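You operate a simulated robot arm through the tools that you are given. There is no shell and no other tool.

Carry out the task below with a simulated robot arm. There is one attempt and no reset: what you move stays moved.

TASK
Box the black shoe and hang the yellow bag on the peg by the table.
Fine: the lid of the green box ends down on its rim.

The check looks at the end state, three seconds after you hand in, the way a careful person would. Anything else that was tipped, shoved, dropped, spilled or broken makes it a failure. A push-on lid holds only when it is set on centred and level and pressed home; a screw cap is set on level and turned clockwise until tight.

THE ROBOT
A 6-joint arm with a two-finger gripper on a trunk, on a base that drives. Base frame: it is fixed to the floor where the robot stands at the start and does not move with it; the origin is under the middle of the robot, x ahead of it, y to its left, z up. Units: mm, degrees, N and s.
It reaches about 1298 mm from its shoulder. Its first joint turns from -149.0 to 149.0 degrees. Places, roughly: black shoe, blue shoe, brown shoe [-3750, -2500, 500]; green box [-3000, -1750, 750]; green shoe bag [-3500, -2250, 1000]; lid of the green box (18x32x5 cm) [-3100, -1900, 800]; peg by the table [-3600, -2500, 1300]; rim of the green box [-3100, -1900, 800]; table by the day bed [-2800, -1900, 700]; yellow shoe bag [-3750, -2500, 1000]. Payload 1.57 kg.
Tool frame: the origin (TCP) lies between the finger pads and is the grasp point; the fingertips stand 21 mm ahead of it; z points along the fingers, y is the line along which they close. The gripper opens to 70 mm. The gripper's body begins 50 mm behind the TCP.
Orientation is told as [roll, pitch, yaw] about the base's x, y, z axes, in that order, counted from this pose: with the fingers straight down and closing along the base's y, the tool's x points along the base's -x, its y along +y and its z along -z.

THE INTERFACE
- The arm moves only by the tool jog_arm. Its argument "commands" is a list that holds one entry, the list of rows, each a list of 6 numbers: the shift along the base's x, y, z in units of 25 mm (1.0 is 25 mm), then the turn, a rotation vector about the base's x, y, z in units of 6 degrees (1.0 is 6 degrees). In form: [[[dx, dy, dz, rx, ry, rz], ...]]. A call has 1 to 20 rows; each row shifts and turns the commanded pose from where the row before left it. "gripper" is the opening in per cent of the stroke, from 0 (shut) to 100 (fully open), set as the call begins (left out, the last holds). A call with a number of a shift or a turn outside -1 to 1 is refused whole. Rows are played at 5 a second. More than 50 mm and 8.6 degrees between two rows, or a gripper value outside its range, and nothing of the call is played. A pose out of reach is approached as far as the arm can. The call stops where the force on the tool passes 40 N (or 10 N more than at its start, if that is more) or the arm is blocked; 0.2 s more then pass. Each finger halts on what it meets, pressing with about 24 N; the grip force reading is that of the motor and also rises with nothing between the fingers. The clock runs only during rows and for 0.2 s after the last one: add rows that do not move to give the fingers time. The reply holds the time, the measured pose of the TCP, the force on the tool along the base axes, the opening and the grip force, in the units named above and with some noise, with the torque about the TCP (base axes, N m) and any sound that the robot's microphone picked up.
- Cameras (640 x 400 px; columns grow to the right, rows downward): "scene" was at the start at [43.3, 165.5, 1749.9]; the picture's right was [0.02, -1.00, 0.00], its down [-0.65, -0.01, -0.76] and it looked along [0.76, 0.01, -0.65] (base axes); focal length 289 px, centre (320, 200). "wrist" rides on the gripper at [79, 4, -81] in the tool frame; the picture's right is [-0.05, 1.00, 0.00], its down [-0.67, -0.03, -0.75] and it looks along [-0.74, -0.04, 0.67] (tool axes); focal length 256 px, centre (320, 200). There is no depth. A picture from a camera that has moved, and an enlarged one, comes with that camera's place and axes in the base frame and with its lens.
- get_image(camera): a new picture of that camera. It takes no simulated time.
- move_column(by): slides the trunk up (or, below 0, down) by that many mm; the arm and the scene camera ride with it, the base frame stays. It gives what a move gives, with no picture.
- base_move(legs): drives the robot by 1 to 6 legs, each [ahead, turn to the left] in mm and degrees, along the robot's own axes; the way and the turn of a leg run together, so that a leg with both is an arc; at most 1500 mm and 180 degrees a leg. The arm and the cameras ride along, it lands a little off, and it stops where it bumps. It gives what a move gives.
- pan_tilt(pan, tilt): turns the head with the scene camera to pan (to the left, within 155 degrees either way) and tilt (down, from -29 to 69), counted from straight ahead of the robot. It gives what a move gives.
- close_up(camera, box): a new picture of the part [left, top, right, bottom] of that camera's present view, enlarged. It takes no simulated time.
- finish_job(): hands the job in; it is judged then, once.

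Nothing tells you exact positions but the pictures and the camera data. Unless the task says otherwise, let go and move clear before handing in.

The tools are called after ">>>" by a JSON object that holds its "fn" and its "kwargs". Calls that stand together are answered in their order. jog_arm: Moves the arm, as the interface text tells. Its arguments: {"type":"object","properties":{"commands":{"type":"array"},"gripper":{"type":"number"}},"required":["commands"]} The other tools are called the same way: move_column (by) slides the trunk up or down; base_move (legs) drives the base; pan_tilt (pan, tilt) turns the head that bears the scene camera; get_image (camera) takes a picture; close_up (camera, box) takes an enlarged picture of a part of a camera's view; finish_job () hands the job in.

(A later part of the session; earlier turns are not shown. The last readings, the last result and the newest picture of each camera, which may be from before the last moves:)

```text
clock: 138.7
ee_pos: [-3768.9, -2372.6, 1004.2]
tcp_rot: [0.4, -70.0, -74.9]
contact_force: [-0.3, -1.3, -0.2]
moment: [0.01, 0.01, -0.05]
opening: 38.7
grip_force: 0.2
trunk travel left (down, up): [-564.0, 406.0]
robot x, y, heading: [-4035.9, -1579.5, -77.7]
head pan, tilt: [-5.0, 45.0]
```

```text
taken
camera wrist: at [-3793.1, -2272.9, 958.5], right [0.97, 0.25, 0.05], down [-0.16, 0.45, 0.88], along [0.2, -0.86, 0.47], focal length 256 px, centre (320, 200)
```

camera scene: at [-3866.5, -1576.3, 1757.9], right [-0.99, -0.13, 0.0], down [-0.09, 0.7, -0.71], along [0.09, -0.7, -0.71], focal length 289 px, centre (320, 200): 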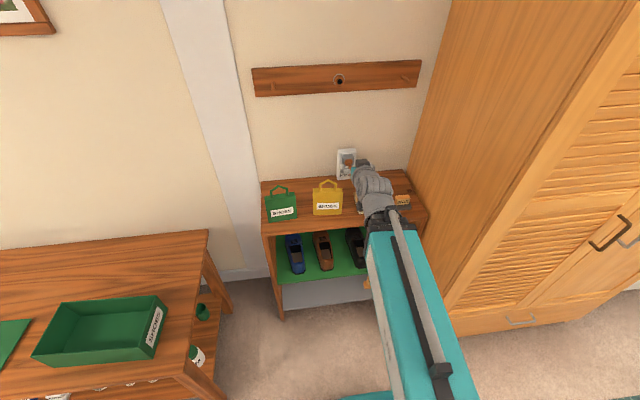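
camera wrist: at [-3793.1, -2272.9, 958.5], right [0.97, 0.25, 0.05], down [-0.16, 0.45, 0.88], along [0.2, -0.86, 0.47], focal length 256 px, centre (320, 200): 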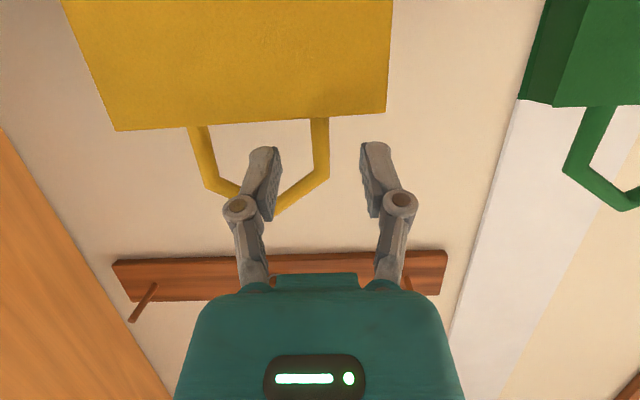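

Tips are still ~10 mm short of the post. One more short advance, then close.

>>> {"fn": "jog_arm", "kwargs": {"commands": [[[0.126, -0.463, 0, 0, 0, 0], [0.126, -0.463, 0, 0, 0, 0], [0, 0, 0, 0, 0, 0]]]}}

>>> {"fn": "get_image", "kwargs": {"camera": "wrist"}}

>>> {"fn": "close_up", "kwargs": {"camera": "scene", "box": [280, 110, 400, 220]}}

```text
clock: 139.5
ee_pos: [-3763.4, -2395.6, 1005.7]
tcp_rot: [0.2, -70.1, -74.8]
contact_force: [-0.5, -0.3, -0.1]
moment: [0.01, 0.02, -0.01]
opening: 38.4
grip_force: 0.0
trunk travel left (down, up): [-564.0, 406.0]
robot x, y, heading: [-4034.4, -1575.0, -77.6]
head pan, tilt: [-5.0, 45.0]
```

```text
taken
camera wrist: at [-3787.3, -2296.4, 958.6], right [0.97, 0.25, 0.05], down [-0.16, 0.45, 0.88], along [0.2, -0.86, 0.47], focal length 256 px, centre (320, 200)
```

wrist: 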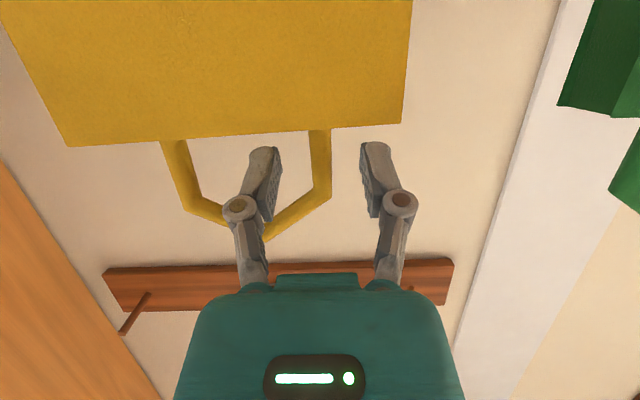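

```text
3.64 times, centred on (340, 165) of scene
camera zoom: at [-3866.5, -1576.4, 1549.9], right [-0.99, -0.13, 0.0], down [-0.09, 0.7, -0.71], along [0.09, -0.7, -0.71], focal length 1052 px, centre (247, 327)
```

zoom: 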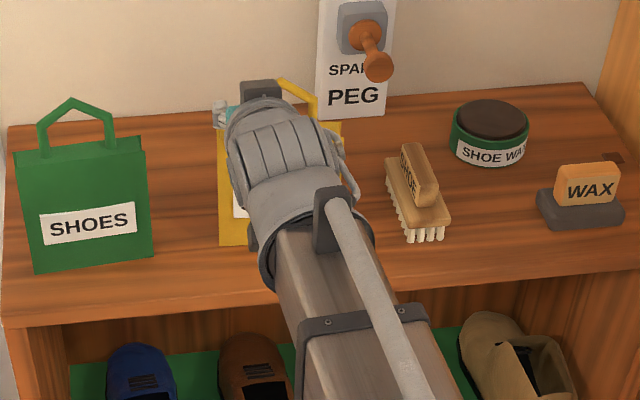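

The post lies between the pads at TCP depth. Closing.

>>> {"fn": "jog_arm", "kwargs": {"commands": [[[0, 0, 0, 0, 0, 0], [0, 0, 0, 0, 0, 0], [0, 0, 0, 0, 0, 0], [0, 0, 0, 0, 0, 0], [0, 0, 0, 0, 0, 0]]], "gripper": 0}}

>>> {"fn": "get_image", "kwargs": {"camera": "wrist"}}

```text
clock: 140.7
ee_pos: [-3763.4, -2396.0, 1004.4]
tcp_rot: [0.3, -70.1, -74.8]
contact_force: [-0.3, -0.1, 1.1]
moment: [0.01, -0.04, -0.01]
opening: 9.1
grip_force: 24.1
trunk travel left (down, up): [-564.0, 406.0]
robot x, y, heading: [-4033.8, -1575.6, -77.5]
head pan, tilt: [-5.0, 45.0]
```

```text
taken
camera wrist: at [-3787.2, -2296.4, 958.5], right [0.97, 0.25, 0.05], down [-0.16, 0.45, 0.88], along [0.2, -0.86, 0.47], focal length 256 px, centre (320, 200)
```

wrist: 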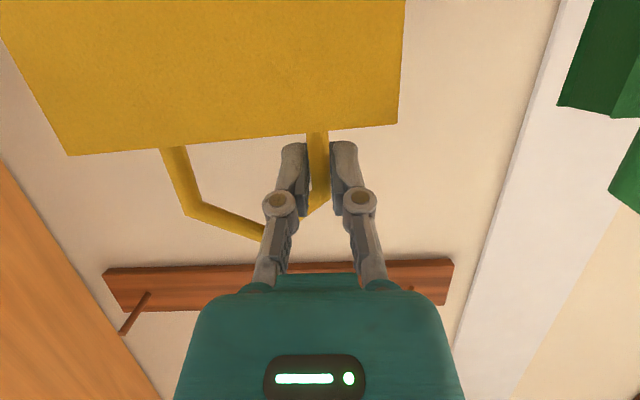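

Post gripped (9 mm). I lift a little and check the bag comes along level.

>>> {"fn": "move_column", "kwargs": {"by": 30}}

>>> {"fn": "get_image", "kwargs": {"camera": "wrist"}}

>>> {"fn": "close_up", "kwargs": {"camera": "scene", "box": [240, 100, 440, 240]}}

```text
clock: 141.4
ee_pos: [-3763.2, -2396.3, 1035.4]
tcp_rot: [0.3, -70.2, -74.7]
contact_force: [-0.2, -0.2, -1.3]
moment: [0.02, -0.07, -0.01]
opening: 9.0
grip_force: 23.8
trunk travel left (down, up): [-594.0, 376.0]
robot x, y, heading: [-4033.6, -1576.2, -77.3]
head pan, tilt: [-5.0, 45.0]
```

```text
taken
camera wrist: at [-3787.2, -2296.4, 988.5], right [0.97, 0.25, 0.05], down [-0.16, 0.45, 0.88], along [0.2, -0.86, 0.47], focal length 256 px, centre (320, 200)
```

wrist: 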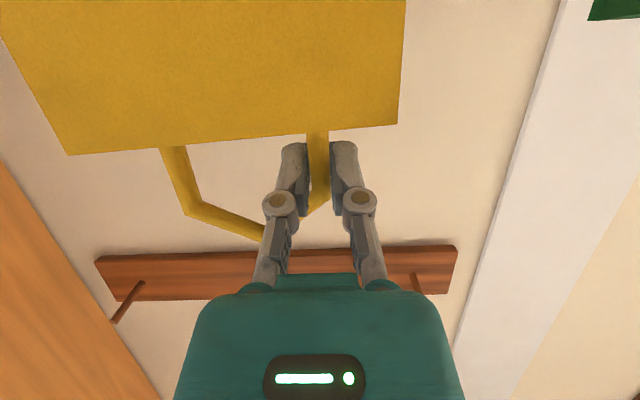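

```text
2.86 times, centred on (340, 170) of scene
camera zoom: at [-3866.3, -1576.6, 1579.9], right [-0.99, -0.13, 0.0], down [-0.09, 0.7, -0.71], along [0.09, -0.7, -0.71], focal length 826 px, centre (263, 286)
```

zoom: 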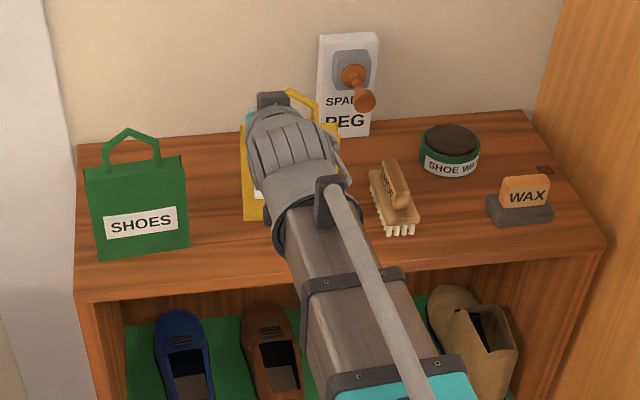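

The bag hangs steadily in the grip. I raise it to peg height (TCP z≈1319).

>>> {"fn": "move_column", "kwargs": {"by": 284}}

>>> {"fn": "get_image", "kwargs": {"camera": "wrist"}}

>>> {"fn": "pan_tilt", "kwargs": {"pan": 5, "tilt": 35}}

>>> {"fn": "get_image", "kwargs": {"camera": "scene"}}

```text
clock: 144.3
ee_pos: [-3761.4, -2396.5, 1319.8]
tcp_rot: [0.3, -70.1, -74.8]
contact_force: [-0.5, -1.2, -2.4]
moment: [0.01, -0.03, 0.02]
opening: 8.8
grip_force: 23.7
trunk travel left (down, up): [-878.0, 92.0]
robot x, y, heading: [-4038.4, -1575.7, -77.4]
head pan, tilt: [-5.0, 45.0]
```

```text
taken
camera wrist: at [-3787.2, -2296.5, 1272.4], right [0.97, 0.25, 0.05], down [-0.16, 0.45, 0.88], along [0.2, -0.86, 0.47], focal length 256 px, centre (320, 200)
```

wrist: 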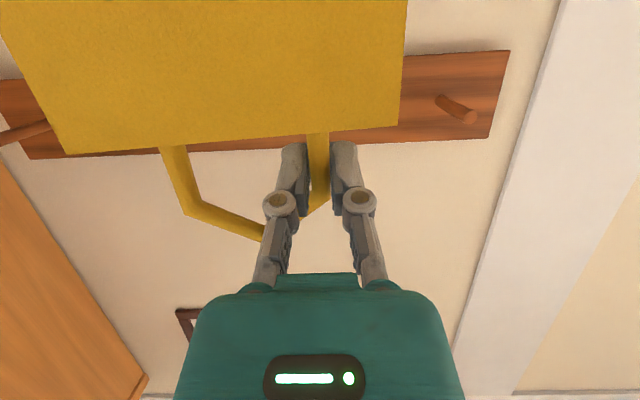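

```text
clock: 145.0
ee_pos: [-3762.5, -2397.6, 1319.4]
tcp_rot: [0.3, -70.1, -74.8]
contact_force: [-0.8, 0.5, -1.7]
moment: [0.02, -0.05, 0.02]
opening: 8.9
grip_force: 24.0
trunk travel left (down, up): [-878.0, 92.0]
robot x, y, heading: [-4036.1, -1576.9, -77.7]
head pan, tilt: [5.0, 35.0]
```

```text
taken
camera scene: at [-3850.6, -1580.0, 1878.6], right [-0.95, -0.3, 0.0], down [-0.17, 0.55, -0.82], along [0.25, -0.78, -0.57], focal length 289 px, centre (320, 200)
```

scene: 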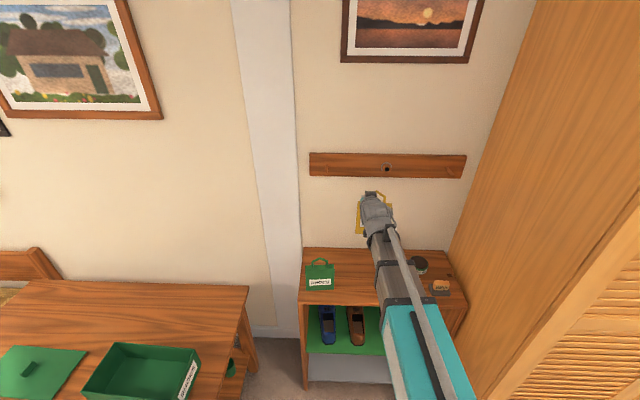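

The wrist view confirms the peg tip position to within a few mm. I move the bag left so the handle's hole sits in front of the peg tip.

>>> {"fn": "jog_arm", "kwargs": {"commands": [[[0.957, -0.29, 0, 0, 0, 0], [0.957, -0.29, 0, 0, 0, 0], [0.957, -0.29, 0, 0, 0, 0], [0.957, -0.29, 0, 0, 0, 0], [0.957, -0.29, 0, 0, 0, 0], [0.957, -0.29, 0, 0, 0, 0], [0.957, -0.29, 0, 0, 0, 0], [0.957, -0.29, 0, 0, 0, 0], [0, 0, 0, 0, 0, 0]]]}}

>>> {"fn": "get_image", "kwargs": {"camera": "wrist"}}

>>> {"fn": "close_up", "kwargs": {"camera": "scene", "box": [290, 140, 410, 240]}}

```text
clock: 147.0
ee_pos: [-3572.7, -2454.8, 1319.2]
tcp_rot: [0.2, -70.1, -74.9]
contact_force: [-0.1, 0.6, -1.2]
moment: [0.02, -0.04, -0.02]
opening: 9.0
grip_force: 24.1
trunk travel left (down, up): [-878.0, 92.0]
robot x, y, heading: [-4037.1, -1577.5, -77.3]
head pan, tilt: [5.0, 35.0]
```

```text
taken
camera wrist: at [-3595.9, -2354.5, 1272.6], right [0.97, 0.25, 0.05], down [-0.16, 0.45, 0.88], along [0.2, -0.86, 0.47], focal length 256 px, centre (320, 200)
```

wrist: 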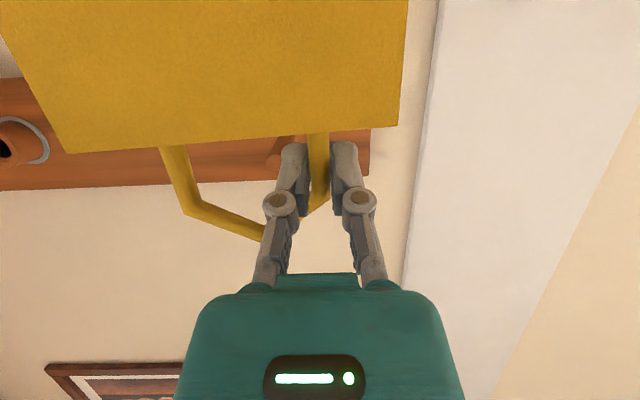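

```text
4.00 times, centred on (350, 190) of scene
camera zoom: at [-3850.5, -1579.8, 1878.7], right [-0.95, -0.3, 0.0], down [-0.17, 0.55, -0.82], along [0.25, -0.78, -0.57], focal length 1157 px, centre (200, 240)
```

zoom: 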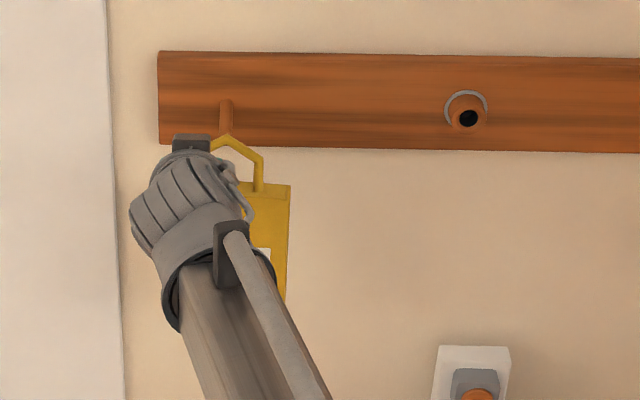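

Lateral alignment looks right in the scene view. I raise 5 mm, shift 3 mm left for finger clearance, and ease the hole over the peg tip.

>>> {"fn": "move_column", "kwargs": {"by": 5}}

>>> {"fn": "jog_arm", "kwargs": {"commands": [[[0.116, 0.032, 0, 0, 0, 0], [0.21, -0.772, 0, 0, 0, 0], [0.105, -0.386, 0, 0, 0, 0], [0.105, -0.386, 0, 0, 0, 0], [0.105, -0.386, 0, 0, 0, 0], [0, 0, 0, 0, 0, 0]]]}}

>>> {"fn": "get_image", "kwargs": {"camera": "wrist"}}

>>> {"fn": "close_up", "kwargs": {"camera": "scene", "box": [300, 140, 380, 220]}}

```text
clock: 147.6
ee_pos: [-3571.2, -2455.8, 1324.1]
tcp_rot: [0.3, -70.1, -74.9]
contact_force: [-0.1, 0.3, -1.0]
moment: [0.03, -0.07, 0.01]
opening: 8.7
grip_force: 24.4
trunk travel left (down, up): [-883.0, 87.0]
robot x, y, heading: [-4033.8, -1577.8, -77.9]
head pan, tilt: [5.0, 35.0]
```

```text
clock: 149.0
ee_pos: [-3555.9, -2502.3, 1323.7]
tcp_rot: [0.3, -70.1, -74.8]
contact_force: [1.3, 0.2, -1.6]
moment: [0.03, -0.04, 0.01]
opening: 8.8
grip_force: 23.9
trunk travel left (down, up): [-883.0, 87.0]
robot x, y, heading: [-4034.1, -1576.9, -77.5]
head pan, tilt: [5.0, 35.0]
```

```text
taken
camera wrist: at [-3580.6, -2402.3, 1277.5], right [0.97, 0.25, 0.05], down [-0.16, 0.45, 0.88], along [0.2, -0.86, 0.47], focal length 256 px, centre (320, 200)
```

wrist: 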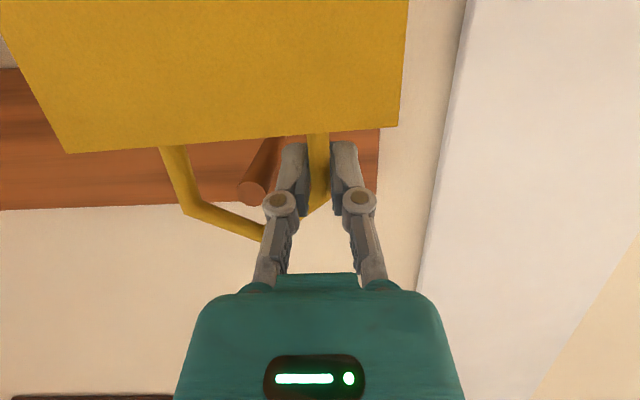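

```text
5.00 times, centred on (340, 180) of scene
camera zoom: at [-3850.5, -1579.9, 1883.7], right [-0.95, -0.3, 0.0], down [-0.17, 0.55, -0.82], along [0.25, -0.78, -0.57], focal length 1446 px, centre (220, 300)
```

zoom: 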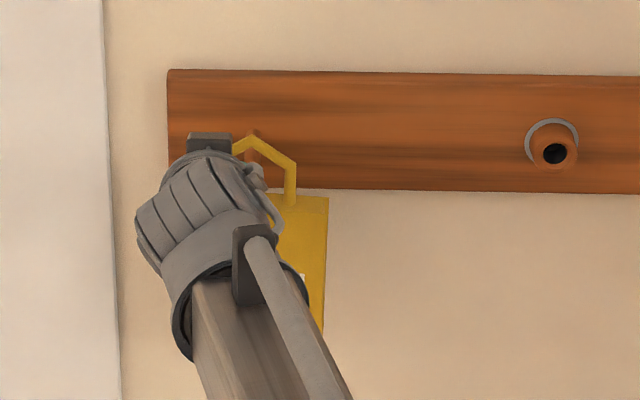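

The peg tip is inside the handle hole. I push on another 22 mm, then check before lowering.

>>> {"fn": "jog_arm", "kwargs": {"commands": [[[0.116, -0.425, 0, 0, 0, 0], [0.116, -0.425, 0, 0, 0, 0], [0, 0, 0, 0, 0, 0]]]}}

>>> {"fn": "get_image", "kwargs": {"camera": "wrist"}}

>>> {"fn": "close_up", "kwargs": {"camera": "scene", "box": [300, 140, 380, 220]}}

```text
clock: 149.8
ee_pos: [-3550.8, -2524.6, 1323.7]
tcp_rot: [0.4, -70.0, -75.0]
contact_force: [-0.4, -0.3, -0.9]
moment: [0.01, -0.05, 0.0]
opening: 8.7
grip_force: 24.1
trunk travel left (down, up): [-883.0, 87.0]
robot x, y, heading: [-4034.6, -1575.1, -77.4]
head pan, tilt: [5.0, 35.0]
```

```text
taken
camera wrist: at [-3575.3, -2424.0, 1277.5], right [0.97, 0.25, 0.05], down [-0.16, 0.45, 0.88], along [0.2, -0.86, 0.47], focal length 256 px, centre (320, 200)
```

wrist: 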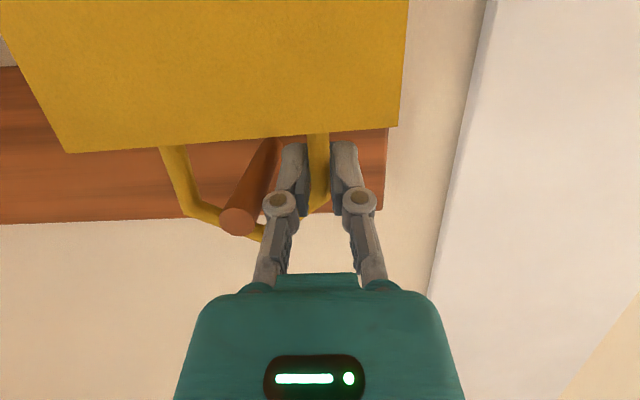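

```text
5.00 times, centred on (340, 180) of scene
camera zoom: at [-3850.5, -1579.9, 1883.7], right [-0.95, -0.3, 0.0], down [-0.17, 0.55, -0.82], along [0.25, -0.78, -0.57], focal length 1446 px, centre (220, 300)
```

zoom: 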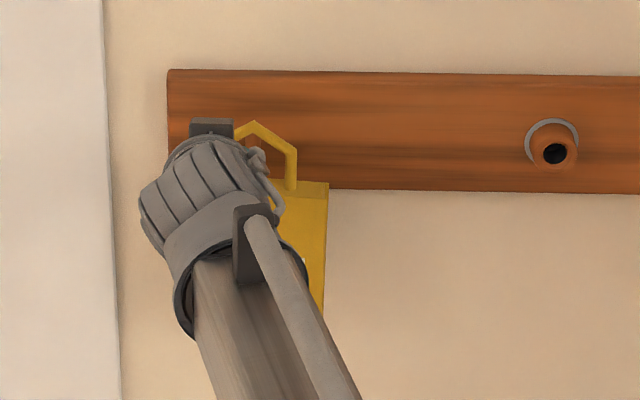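

The peg is clearly through the handle. I lower in small steps until the peg takes the weight.

>>> {"fn": "move_column", "kwargs": {"by": -5}}

>>> {"fn": "move_column", "kwargs": {"by": -3}}

>>> {"fn": "move_column", "kwargs": {"by": -3}}

>>> {"fn": "get_image", "kwargs": {"camera": "wrist"}}

```text
clock: 150.3
ee_pos: [-3551.1, -2523.3, 1317.8]
tcp_rot: [0.4, -70.1, -74.9]
contact_force: [0.9, -0.3, -1.2]
moment: [0.05, -0.03, 0.03]
opening: 8.8
grip_force: 23.7
trunk travel left (down, up): [-878.0, 92.0]
robot x, y, heading: [-4039.8, -1573.9, -77.5]
head pan, tilt: [5.0, 35.0]
```

```text
clock: 150.8
ee_pos: [-3551.3, -2524.5, 1316.2]
tcp_rot: [0.3, -70.1, -74.9]
contact_force: [0.3, -0.1, -1.9]
moment: [0.04, -0.07, -0.03]
opening: 8.7
grip_force: 23.7
trunk travel left (down, up): [-875.0, 95.0]
robot x, y, heading: [-4036.1, -1577.1, -77.5]
head pan, tilt: [5.0, 35.0]
```

```text
clock: 151.3
ee_pos: [-3551.5, -2523.6, 1313.6]
tcp_rot: [0.4, -70.1, -74.9]
contact_force: [0.6, -0.3, -2.1]
moment: [0.05, -0.03, 0.0]
opening: 8.8
grip_force: 23.9
trunk travel left (down, up): [-872.0, 98.0]
robot x, y, heading: [-4033.1, -1575.0, -77.4]
head pan, tilt: [5.0, 35.0]
```

```text
taken
camera wrist: at [-3575.2, -2423.9, 1266.5], right [0.97, 0.25, 0.05], down [-0.16, 0.45, 0.88], along [0.2, -0.86, 0.47], focal length 256 px, centre (320, 200)
```

wrist: 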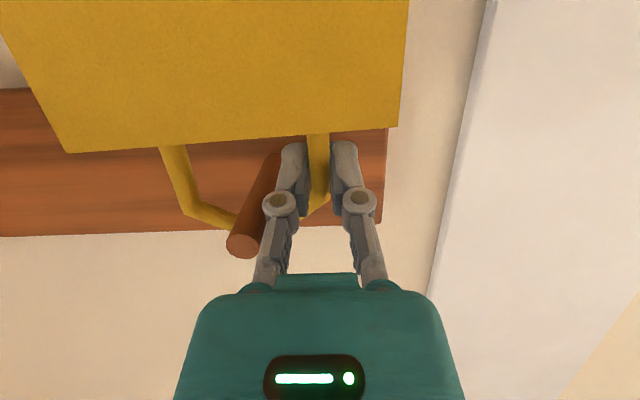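

>>> {"fn": "move_column", "kwargs": {"by": -3}}

>>> {"fn": "move_column", "kwargs": {"by": -3}}

>>> {"fn": "move_column", "kwargs": {"by": -2}}

```text
clock: 151.9
ee_pos: [-3552.0, -2524.9, 1310.3]
tcp_rot: [0.3, -70.0, -74.9]
contact_force: [0.3, -0.3, -1.4]
moment: [0.03, -0.04, -0.03]
opening: 9.1
grip_force: 24.3
trunk travel left (down, up): [-869.0, 101.0]
robot x, y, heading: [-4036.7, -1575.6, -77.6]
head pan, tilt: [5.0, 35.0]
```

```text
clock: 152.4
ee_pos: [-3552.5, -2523.6, 1308.2]
tcp_rot: [0.2, -70.2, -74.7]
contact_force: [1.2, -3.9, 9.1]
moment: [-0.04, 0.25, 0.12]
opening: 8.7
grip_force: 24.4
trunk travel left (down, up): [-866.0, 104.0]
robot x, y, heading: [-4035.9, -1574.9, -77.6]
head pan, tilt: [5.0, 35.0]
```

```text
clock: 152.9
ee_pos: [-3553.3, -2522.4, 1306.8]
tcp_rot: [0.4, -70.3, -74.8]
contact_force: [0.2, -3.7, 17.6]
moment: [-0.11, 0.43, 0.07]
opening: 9.1
grip_force: 24.0
trunk travel left (down, up): [-864.0, 106.0]
robot x, y, heading: [-4034.5, -1576.1, -77.3]
head pan, tilt: [5.0, 35.0]
```

The handle now bears on the peg. I relieve the load by 2 mm and view before opening slightly.

>>> {"fn": "move_column", "kwargs": {"by": 2}}

>>> {"fn": "get_image", "kwargs": {"camera": "wrist"}}

>>> {"fn": "close_up", "kwargs": {"camera": "scene", "box": [300, 140, 380, 220]}}

```text
clock: 153.4
ee_pos: [-3550.6, -2523.2, 1307.8]
tcp_rot: [0.6, -70.1, -75.0]
contact_force: [-0.8, 2.5, 5.5]
moment: [-0.11, 0.16, -0.06]
opening: 8.9
grip_force: 24.7
trunk travel left (down, up): [-866.0, 104.0]
robot x, y, heading: [-4034.6, -1578.4, -77.5]
head pan, tilt: [5.0, 35.0]
```

```text
taken
camera wrist: at [-3575.5, -2422.5, 1261.2], right [0.97, 0.25, 0.05], down [-0.16, 0.45, 0.88], along [0.19, -0.86, 0.47], focal length 256 px, centre (320, 200)
```

wrist: 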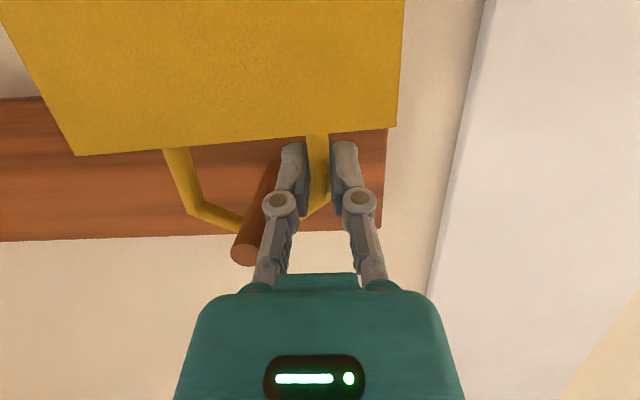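

```text
5.00 times, centred on (340, 180) of scene
camera zoom: at [-3851.0, -1578.5, 1866.6], right [-0.95, -0.3, 0.0], down [-0.17, 0.55, -0.82], along [0.25, -0.78, -0.57], focal length 1446 px, centre (220, 300)
```

zoom: 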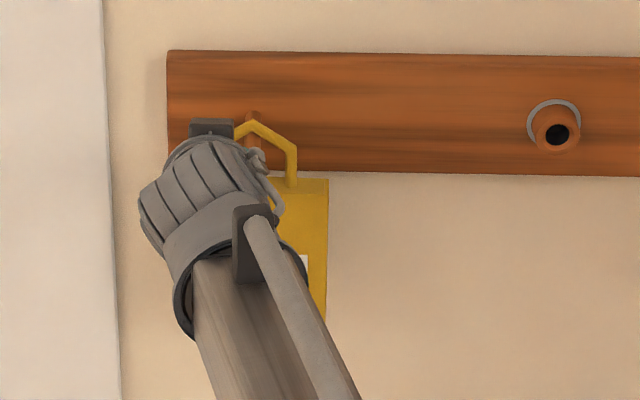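

Peg is about 30 mm from the gripped post, so I open only to about 19 mm to keep the inner finger off the peg.

>>> {"fn": "jog_arm", "kwargs": {"commands": [[[0, 0, 0, 0, 0, 0], [0, 0, 0, 0, 0, 0], [0, 0, 0, 0, 0, 0], [0, 0, 0, 0, 0, 0]]], "gripper": 27}}

>>> {"fn": "get_image", "kwargs": {"camera": "wrist"}}

>>> {"fn": "close_up", "kwargs": {"camera": "scene", "box": [300, 140, 380, 220]}}

```text
clock: 154.4
ee_pos: [-3552.0, -2524.1, 1306.6]
tcp_rot: [0.3, -70.1, -74.8]
contact_force: [0.6, 0.2, 0.7]
moment: [0.0, -0.01, -0.01]
opening: 18.9
grip_force: 0.1
trunk travel left (down, up): [-866.0, 104.0]
robot x, y, heading: [-4033.6, -1577.6, -77.3]
head pan, tilt: [5.0, 35.0]
```

```text
taken
camera wrist: at [-3575.2, -2423.9, 1260.5], right [0.97, 0.25, 0.05], down [-0.16, 0.45, 0.88], along [0.2, -0.86, 0.47], focal length 256 px, centre (320, 200)
```

wrist: 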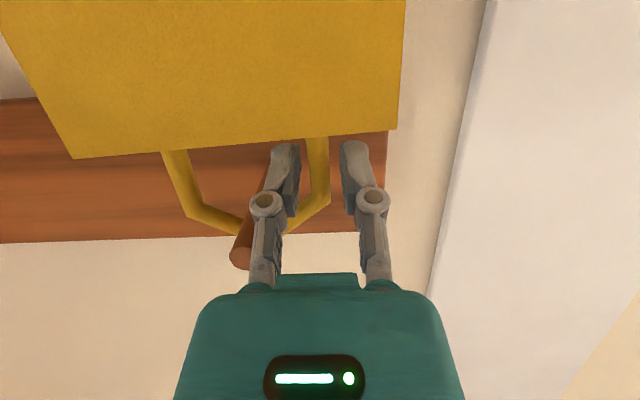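

```text
5.00 times, centred on (340, 180) of scene
camera zoom: at [-3850.5, -1579.9, 1866.7], right [-0.95, -0.3, 0.0], down [-0.17, 0.55, -0.82], along [0.25, -0.78, -0.57], focal length 1446 px, centre (220, 300)
```

zoom: 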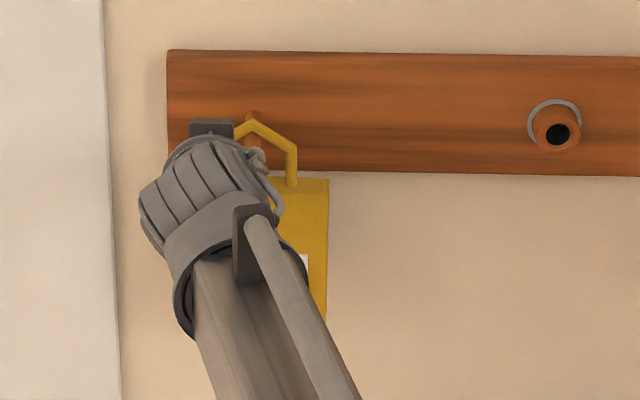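

The bag hangs on its own. I retract straight back from the wall.

>>> {"fn": "jog_arm", "kwargs": {"commands": [[[-0.105, 0.386, 0, 0, 0, 0], [-0.105, 0.386, 0, 0, 0, 0], [-0.105, 0.386, 0, 0, 0, 0], [-0.105, 0.386, 0, 0, 0, 0], [-0.105, 0.386, 0, 0, 0, 0], [0, 0, 0, 0, 0, 0]]]}}

>>> {"fn": "get_image", "kwargs": {"camera": "wrist"}}

```text
clock: 155.8
ee_pos: [-3562.4, -2474.7, 1307.2]
tcp_rot: [0.4, -70.2, -75.0]
contact_force: [-0.4, -0.1, -0.2]
moment: [0.0, 0.0, 0.02]
opening: 18.8
grip_force: 0.0
trunk travel left (down, up): [-866.0, 104.0]
robot x, y, heading: [-4032.3, -1574.1, -77.7]
head pan, tilt: [5.0, 35.0]
```

```text
taken
camera wrist: at [-3587.1, -2374.7, 1260.5], right [0.97, 0.25, 0.05], down [-0.16, 0.45, 0.88], along [0.2, -0.86, 0.47], focal length 256 px, centre (320, 200)
```

wrist: 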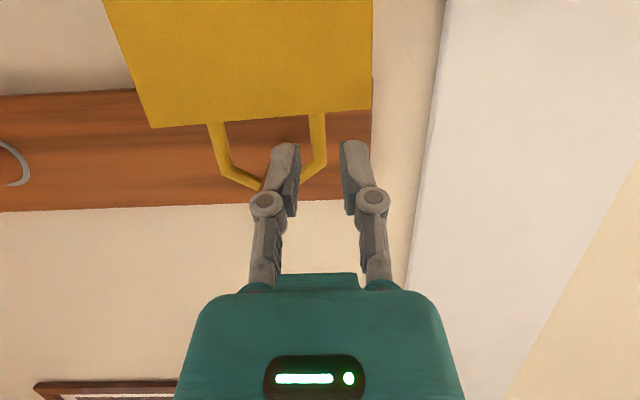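

Fingers are clear of the handle. Retract further and view the hung bag.

>>> {"fn": "jog_arm", "kwargs": {"commands": [[[-0.263, 0.965, 0, 0, 0, 0], [-0.263, 0.965, 0, 0, 0, 0], [-0.263, 0.965, 0, 0, 0, 0], [-0.263, 0.965, 0, 0, 0, 0], [-0.263, 0.965, 0, 0, 0, 0], [-0.263, 0.965, 0, 0, 0, 0], [-0.263, 0.965, 0, 0, 0, 0], [-0.263, 0.965, 0, 0, 0, 0]]]}}

>>> {"fn": "get_image", "kwargs": {"camera": "wrist"}}

>>> {"fn": "close_up", "kwargs": {"camera": "scene", "box": [290, 130, 470, 310]}}

```text
clock: 157.6
ee_pos: [-3618.5, -2282.7, 1308.4]
tcp_rot: [0.3, -70.3, -74.8]
contact_force: [-0.5, 0.4, 0.1]
moment: [-0.01, -0.01, 0.0]
opening: 18.8
grip_force: 0.1
trunk travel left (down, up): [-866.0, 104.0]
robot x, y, heading: [-4036.1, -1574.9, -77.5]
head pan, tilt: [5.0, 35.0]
```

```text
taken
camera wrist: at [-3642.3, -2181.8, 1261.0], right [0.97, 0.25, 0.05], down [-0.16, 0.45, 0.88], along [0.2, -0.86, 0.47], focal length 256 px, centre (320, 200)
```

wrist: 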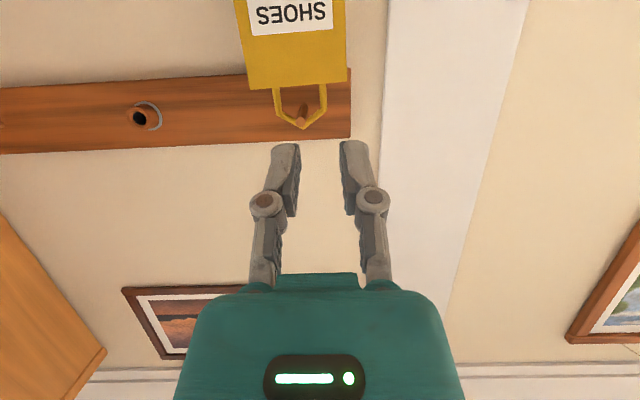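

```text
2.22 times, centred on (380, 220) of scene
camera zoom: at [-3850.8, -1579.1, 1866.7], right [-0.95, -0.3, 0.0], down [-0.17, 0.55, -0.82], along [0.25, -0.78, -0.57], focal length 643 px, centre (187, 156)
```

zoom: 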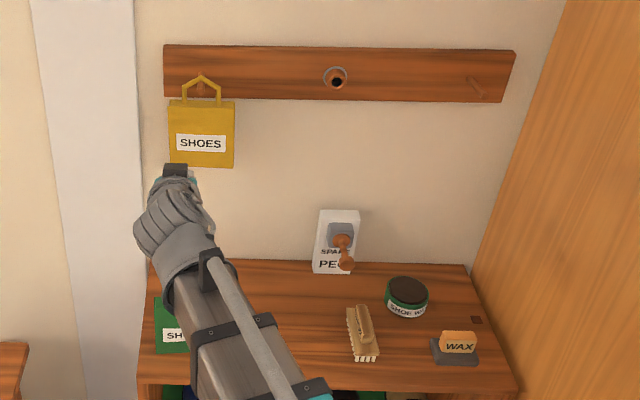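

The yellow bag hangs squarely on the left peg. Next the shoe: I turn the tool back to vertical while drawing back in front of the rack.

>>> {"fn": "jog_arm", "kwargs": {"commands": [[[-0.13, 0.48, 0, 0.965, 0.262, 0], [-0.13, 0.48, 0, 0.965, 0.262, 0], [-0.13, 0.48, 0, 0.965, 0.262, 0], [-0.13, 0.48, 0, 0.965, 0.262, 0], [-0.13, 0.48, 0, 0.965, 0.262, 0], [-0.13, 0.48, 0, 0.965, 0.262, 0], [-0.13, 0.48, 0, 0.965, 0.262, 0], [-0.13, 0.48, 0, 0.965, 0.262, 0], [-0.13, 0.48, 0, 0.965, 0.262, 0], [-0.13, 0.48, 0, 0.965, 0.262, 0], [-0.13, 0.48, 0, 0.965, 0.262, 0], [0, 0, 0, 0.65, 0.176, 0], [0, 0, 0, 0, 0, 0]]], "gripper": 100}}

```text
clock: 160.4
ee_pos: [-3651.1, -2149.3, 1184.7]
tcp_rot: [0.4, 0.0, -74.7]
contact_force: [0.4, 0.0, -0.1]
moment: [-0.01, 0.03, -0.03]
opening: 70.0
grip_force: 0.1
out of reach, approached as far as the arm can: row 1, 2, 3, 4, 5, 6, 7, 8, 9, 10, 12
trunk travel left (down, up): [-866.0, 104.0]
robot x, y, heading: [-4036.7, -1574.0, -77.2]
head pan, tilt: [5.0, 35.0]
```

Tool vertical again. I move right to line up with the black shoe, staying in front of the rack.

>>> {"fn": "jog_arm", "kwargs": {"commands": [[[-0.954, -0.198, 0, 0, 0, 0], [-0.954, -0.198, 0, 0, 0, 0], [-0.954, -0.198, 0, 0, 0, 0], [-0.954, -0.198, 0, 0, 0, 0], [-0.954, -0.198, 0, 0, 0, 0], [-0.954, -0.198, 0, 0, 0, 0], [-0.954, -0.198, 0, 0, 0, 0], [-0.954, -0.198, 0, 0, 0, 0], [-0.954, -0.198, 0, 0, 0, 0], [-0.954, -0.198, 0, 0, 0, 0], [-0.954, -0.198, 0, 0, 0, 0], [-0.954, -0.198, 0, 0, 0, 0], [-0.954, -0.198, 0, 0, 0, 0], [-0.954, -0.198, 0, 0, 0, 0], [-0.954, -0.198, 0, 0, 0, 0], [-0.954, -0.198, 0, 0, 0, 0], [0, 0, 0, 0, 0, 0]]]}}

>>> {"fn": "move_column", "kwargs": {"by": -400}}

>>> {"fn": "get_image", "kwargs": {"camera": "wrist"}}

>>> {"fn": "get_image", "kwargs": {"camera": "scene"}}

```text
clock: 164.0
ee_pos: [-4034.1, -2229.6, 1185.0]
tcp_rot: [0.2, -0.1, -74.7]
contact_force: [0.4, -0.3, 0.5]
moment: [0.0, 0.02, -0.01]
opening: 70.1
grip_force: 0.0
trunk travel left (down, up): [-866.0, 104.0]
robot x, y, heading: [-4036.4, -1575.8, -77.5]
head pan, tilt: [5.0, 35.0]
```

```text
clock: 167.8
ee_pos: [-4033.0, -2230.1, 784.5]
tcp_rot: [0.3, -0.1, -74.7]
contact_force: [-0.8, -0.5, -0.4]
moment: [0.03, -0.01, -0.03]
opening: 70.1
grip_force: 0.1
trunk travel left (down, up): [-466.0, 504.0]
robot x, y, heading: [-4034.2, -1578.2, -77.6]
head pan, tilt: [5.0, 35.0]
```

```text
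taken
camera wrist: at [-4050.7, -2152.2, 866.0], right [0.98, 0.21, 0.01], down [0.14, -0.65, 0.75], along [0.16, -0.73, -0.67], focal length 256 px, centre (320, 200)
```

wrist: 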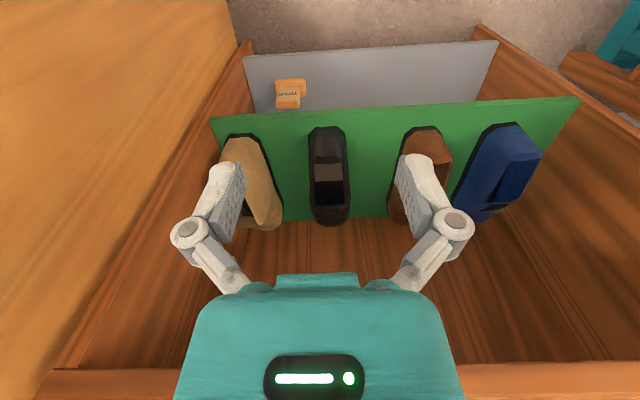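

```text
taken
camera scene: at [-3850.7, -1579.6, 1466.7], right [-0.95, -0.3, 0.0], down [-0.17, 0.55, -0.82], along [0.25, -0.78, -0.57], focal length 289 px, centre (320, 200)
```

scene: 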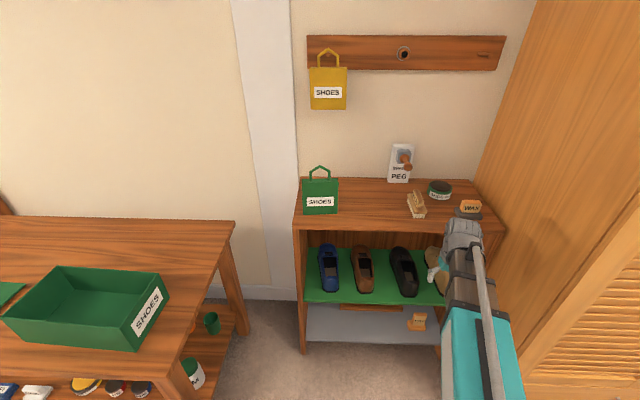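

The black shoe is straight ahead of the gripper. Close-ups for its shape.

>>> {"fn": "close_up", "kwargs": {"camera": "wrist", "box": [240, 100, 420, 240]}}

>>> {"fn": "close_up", "kwargs": {"camera": "scene", "box": [370, 225, 450, 315]}}

```text
2.86 times, centred on (330, 170) of wrist
camera zoom: at [-4050.7, -2152.2, 866.0], right [0.98, 0.21, 0.01], down [0.14, -0.65, 0.75], along [0.16, -0.73, -0.67], focal length 731 px, centre (291, 286)
```

zoom: 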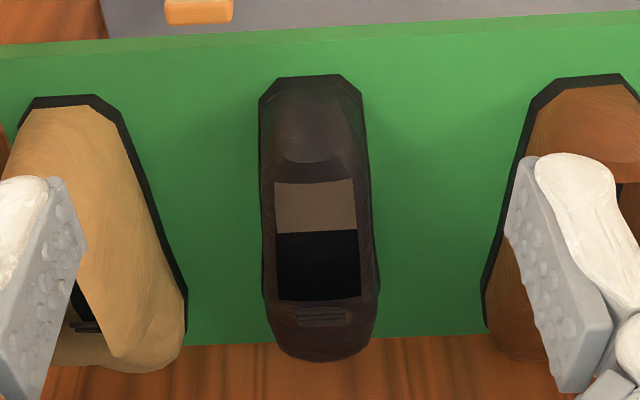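

```text
4.44 times, centred on (410, 270) of scene
camera zoom: at [-3850.7, -1579.6, 1466.7], right [-0.95, -0.3, 0.0], down [-0.17, 0.55, -0.82], along [0.25, -0.78, -0.57], focal length 1285 px, centre (-80, -111)
```

zoom: 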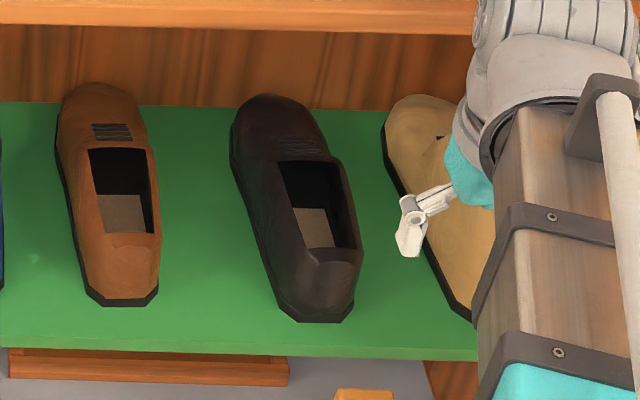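

The side walls of the opening are the best grip (opening ≈53 mm wide, 120 mm long; left wall near [-3924, -2493]). I tilt the tool 12° for headroom under the rack top, and lower to entry height (tips ~25 mm above the collar), still in front of the rack.

>>> {"fn": "jog_arm", "kwargs": {"commands": [[[0, 0, 0, -0.965, -0.262, 0], [0, 0, 0, -0.965, -0.262, 0], [0, 0, 0, 0, 0, 0]]], "gripper": 60}}

>>> {"fn": "move_column", "kwargs": {"by": -198}}

>>> {"fn": "get_image", "kwargs": {"camera": "wrist"}}

>>> {"fn": "get_image", "kwargs": {"camera": "scene"}}

```text
clock: 168.7
ee_pos: [-4032.8, -2228.8, 789.1]
tcp_rot: [0.2, -12.2, -74.9]
contact_force: [-0.9, 0.1, 0.0]
moment: [0.0, -0.01, 0.04]
opening: 42.1
grip_force: 0.2
out of reach, approached as far as the arm can: row 2
trunk travel left (down, up): [-466.0, 504.0]
robot x, y, heading: [-4033.4, -1575.2, -77.4]
head pan, tilt: [5.0, 35.0]
```

```text
clock: 170.8
ee_pos: [-4034.0, -2229.7, 590.5]
tcp_rot: [0.3, -12.1, -74.8]
contact_force: [-0.3, 0.1, -1.4]
moment: [-0.02, -0.01, 0.01]
opening: 41.9
grip_force: 0.1
trunk travel left (down, up): [-268.0, 702.0]
robot x, y, heading: [-4034.7, -1578.2, -77.6]
head pan, tilt: [5.0, 35.0]
```

```text
taken
camera wrist: at [-4054.6, -2137.7, 653.8], right [0.98, 0.21, 0.02], down [0.09, -0.49, 0.87], along [0.19, -0.85, -0.5], focal length 256 px, centre (320, 200)
```

wrist: 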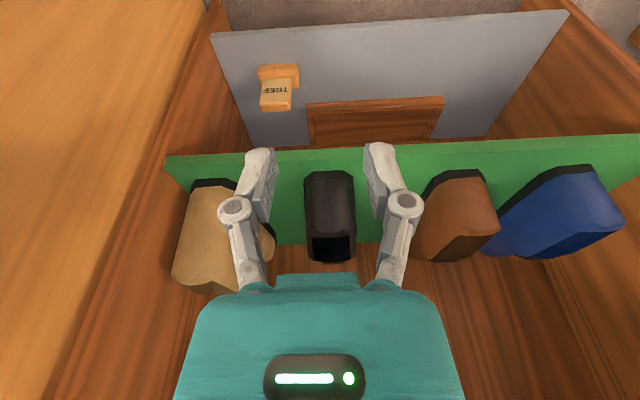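

```text
taken
camera scene: at [-3850.7, -1579.6, 1268.7], right [-0.95, -0.3, 0.0], down [-0.17, 0.55, -0.82], along [0.25, -0.78, -0.57], focal length 289 px, centre (320, 200)
```

scene: 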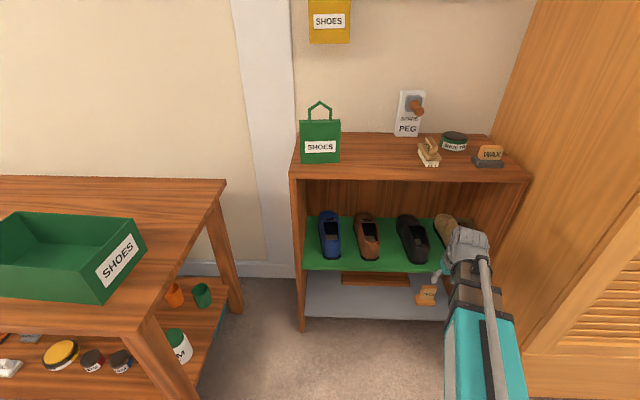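

Heel collar measures z≈540, mat about z 448; entry height leaves ~29 mm above the collar and ~26 mm or more under the rack top. I advance to n≈1300 while shifting toward the left wall.

>>> {"fn": "jog_arm", "kwargs": {"commands": [[[0.391, -0.861, 0, 0, 0, 0], [0.391, -0.861, 0, 0, 0, 0], [0.391, -0.861, 0, 0, 0, 0], [0.391, -0.861, 0, 0, 0, 0], [0.391, -0.861, 0, 0, 0, 0], [0.391, -0.861, 0, 0, 0, 0], [0.391, -0.861, 0, 0, 0, 0], [0.391, -0.861, 0, 0, 0, 0], [0.391, -0.861, 0, 0, 0, 0], [0, 0, 0, 0, 0, 0]]]}}

>>> {"fn": "get_image", "kwargs": {"camera": "wrist"}}

>>> {"fn": "close_up", "kwargs": {"camera": "scene", "box": [380, 130, 540, 310]}}

```text
clock: 173.0
ee_pos: [-3943.8, -2423.7, 590.9]
tcp_rot: [0.3, -12.1, -74.9]
contact_force: [0.8, -0.7, -0.1]
moment: [0.02, 0.02, 0.02]
opening: 41.9
grip_force: 0.1
trunk travel left (down, up): [-268.0, 702.0]
robot x, y, heading: [-4037.1, -1574.5, -77.7]
head pan, tilt: [5.0, 35.0]
```

```text
taken
camera wrist: at [-3966.3, -2331.8, 653.7], right [0.98, 0.21, 0.02], down [0.09, -0.49, 0.87], along [0.19, -0.85, -0.5], focal length 256 px, centre (320, 200)
```

wrist: 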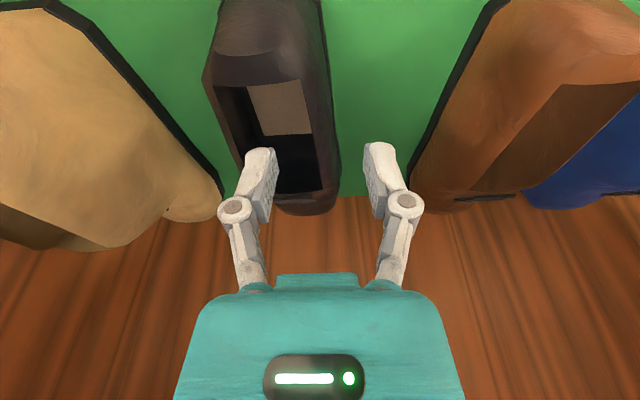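

```text
2.22 times, centred on (460, 220) of scene
camera zoom: at [-3850.6, -1579.7, 1268.7], right [-0.95, -0.3, 0.0], down [-0.17, 0.55, -0.82], along [0.25, -0.78, -0.57], focal length 643 px, centre (9, 156)
```

zoom: 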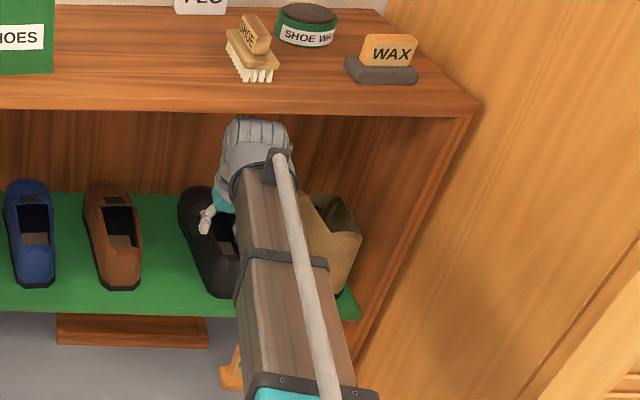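

Left wall of the opening is right on the gripper's line. I advance 30 mm, drop 30 mm, then advance the rest so the boom hardware stays well under the rack's top board.

>>> {"fn": "jog_arm", "kwargs": {"commands": [[[0.158, -0.579, 0, 0, 0, 0], [0.158, -0.579, 0, 0, 0, 0], [0, 0, 0, 0, 0, 0]]]}}

>>> {"fn": "move_column", "kwargs": {"by": -28}}

>>> {"fn": "get_image", "kwargs": {"camera": "wrist"}}

```text
clock: 173.8
ee_pos: [-3936.4, -2451.9, 591.1]
tcp_rot: [0.3, -12.1, -74.9]
contact_force: [-0.1, -0.5, 0.3]
moment: [-0.02, -0.01, 0.0]
opening: 41.9
grip_force: 0.2
trunk travel left (down, up): [-268.0, 702.0]
robot x, y, heading: [-4035.1, -1579.0, -77.4]
head pan, tilt: [5.0, 35.0]
```

```text
clock: 174.5
ee_pos: [-3936.8, -2451.7, 562.5]
tcp_rot: [0.4, -12.1, -74.8]
contact_force: [0.5, -0.3, -0.1]
moment: [-0.02, 0.03, -0.05]
opening: 42.1
grip_force: 0.0
trunk travel left (down, up): [-240.0, 730.0]
robot x, y, heading: [-4032.7, -1576.4, -77.3]
head pan, tilt: [5.0, 35.0]
```

```text
taken
camera wrist: at [-3958.6, -2360.6, 625.7], right [0.98, 0.21, 0.02], down [0.09, -0.49, 0.87], along [0.19, -0.85, -0.5], focal length 256 px, centre (320, 200)
```

wrist: 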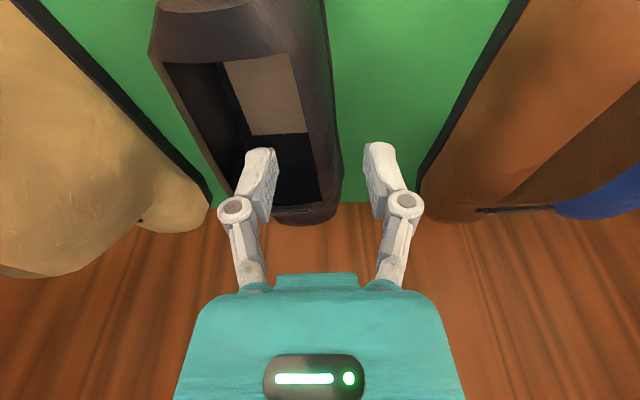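

>>> {"fn": "jog_arm", "kwargs": {"commands": [[[0.221, -0.811, 0, 0, 0, 0], [0.221, -0.811, 0, 0, 0, 0], [0, 0, 0, 0, 0, 0]]]}}

>>> {"fn": "get_image", "kwargs": {"camera": "wrist"}}

>>> {"fn": "close_up", "kwargs": {"camera": "scene", "box": [390, 140, 510, 300]}}

```text
clock: 175.3
ee_pos: [-3925.9, -2493.2, 563.0]
tcp_rot: [0.3, -12.1, -74.8]
contact_force: [0.3, -0.7, 0.7]
moment: [0.0, -0.03, 0.06]
opening: 42.0
grip_force: 0.1
trunk travel left (down, up): [-240.0, 730.0]
robot x, y, heading: [-4036.1, -1578.1, -77.3]
head pan, tilt: [5.0, 35.0]
```

```text
taken
camera wrist: at [-3947.3, -2400.8, 625.7], right [0.98, 0.21, 0.02], down [0.09, -0.49, 0.87], along [0.19, -0.85, -0.5], focal length 256 px, centre (320, 200)
```

wrist: 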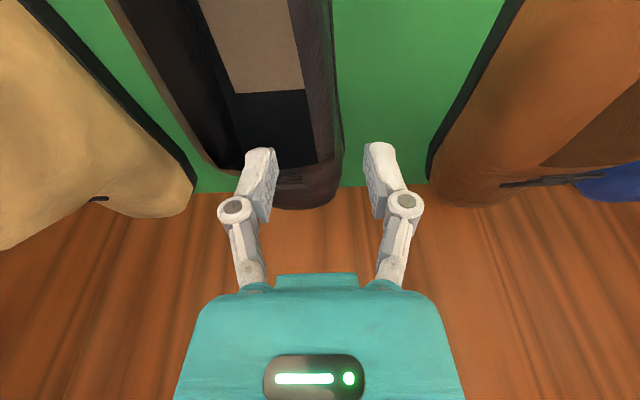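

```text
2.50 times, centred on (450, 220) of scene
camera zoom: at [-3850.6, -1579.7, 1240.7], right [-0.95, -0.3, 0.0], down [-0.17, 0.55, -0.82], along [0.25, -0.78, -0.57], focal length 723 px, centre (-5, 150)
```

zoom: 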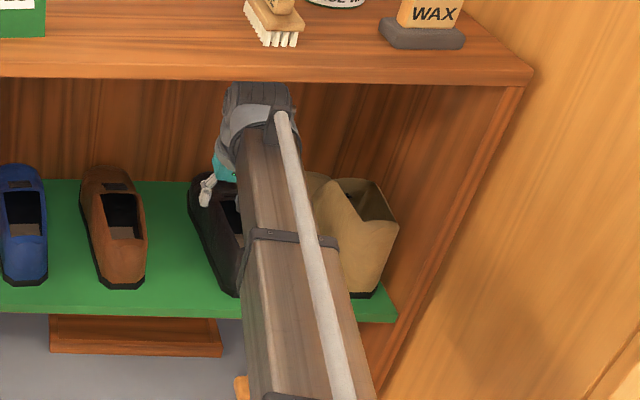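

Both fingers straddle the left wall: one over the opening, one outside. I centre by 3 mm and lower to grip depth.

>>> {"fn": "jog_arm", "kwargs": {"commands": [[[0.116, 0.032, 0, 0, 0, 0], [0, 0, 0, 0, 0, 0]]]}}

>>> {"fn": "move_column", "kwargs": {"by": -30}}

>>> {"fn": "get_image", "kwargs": {"camera": "wrist"}}

```text
clock: 175.9
ee_pos: [-3921.8, -2492.0, 562.6]
tcp_rot: [0.4, -12.1, -74.8]
contact_force: [0.1, -0.3, 0.2]
moment: [0.02, 0.03, 0.01]
opening: 42.0
grip_force: 0.0
trunk travel left (down, up): [-240.0, 730.0]
robot x, y, heading: [-4033.0, -1574.1, -77.8]
head pan, tilt: [5.0, 35.0]
```

```text
clock: 176.7
ee_pos: [-3923.5, -2491.9, 533.1]
tcp_rot: [0.3, -12.1, -74.8]
contact_force: [0.1, 0.5, 1.4]
moment: [0.0, 0.0, 0.0]
opening: 42.0
grip_force: 0.1
trunk travel left (down, up): [-210.0, 760.0]
robot x, y, heading: [-4037.2, -1577.4, -77.6]
head pan, tilt: [5.0, 35.0]
```

```text
taken
camera wrist: at [-3944.3, -2400.0, 595.6], right [0.98, 0.21, 0.02], down [0.09, -0.49, 0.87], along [0.19, -0.85, -0.5], focal length 256 px, centre (320, 200)
```

wrist: 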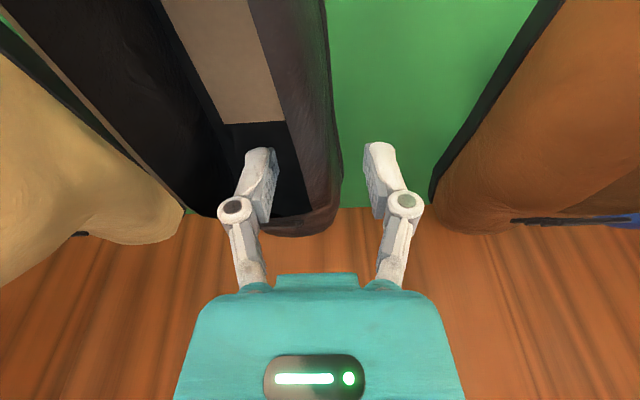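

The wall sits centred between the fingers. Lower 12 mm more and close.

>>> {"fn": "move_column", "kwargs": {"by": -12}}

>>> {"fn": "jog_arm", "kwargs": {"commands": [[[0, 0, 0, 0, 0, 0], [0, 0, 0, 0, 0, 0], [0, 0, 0, 0, 0, 0], [0, 0, 0, 0, 0, 0], [0, 0, 0, 0, 0, 0]]], "gripper": 0}}

>>> {"fn": "get_image", "kwargs": {"camera": "wrist"}}

```text
clock: 177.3
ee_pos: [-3921.9, -2492.1, 520.9]
tcp_rot: [0.2, -12.1, -74.9]
contact_force: [0.0, -0.2, -0.7]
moment: [0.0, -0.02, 0.0]
opening: 42.0
grip_force: 0.1
trunk travel left (down, up): [-198.0, 772.0]
robot x, y, heading: [-4033.1, -1577.3, -77.5]
head pan, tilt: [5.0, 35.0]
```

```text
clock: 178.5
ee_pos: [-3921.9, -2492.1, 520.4]
tcp_rot: [0.3, -12.1, -74.9]
contact_force: [4.9, -1.0, 2.0]
moment: [-0.01, -0.05, 0.18]
opening: 7.7
grip_force: 24.2
trunk travel left (down, up): [-198.0, 772.0]
robot x, y, heading: [-4035.2, -1577.5, -77.6]
head pan, tilt: [5.0, 35.0]
```

```text
taken
camera wrist: at [-3944.0, -2400.0, 583.8], right [0.98, 0.21, 0.02], down [0.09, -0.49, 0.87], along [0.19, -0.85, -0.5], focal length 256 px, centre (320, 200)
```

wrist: 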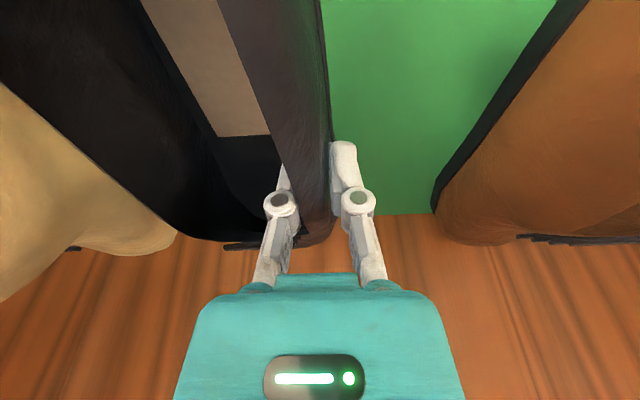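

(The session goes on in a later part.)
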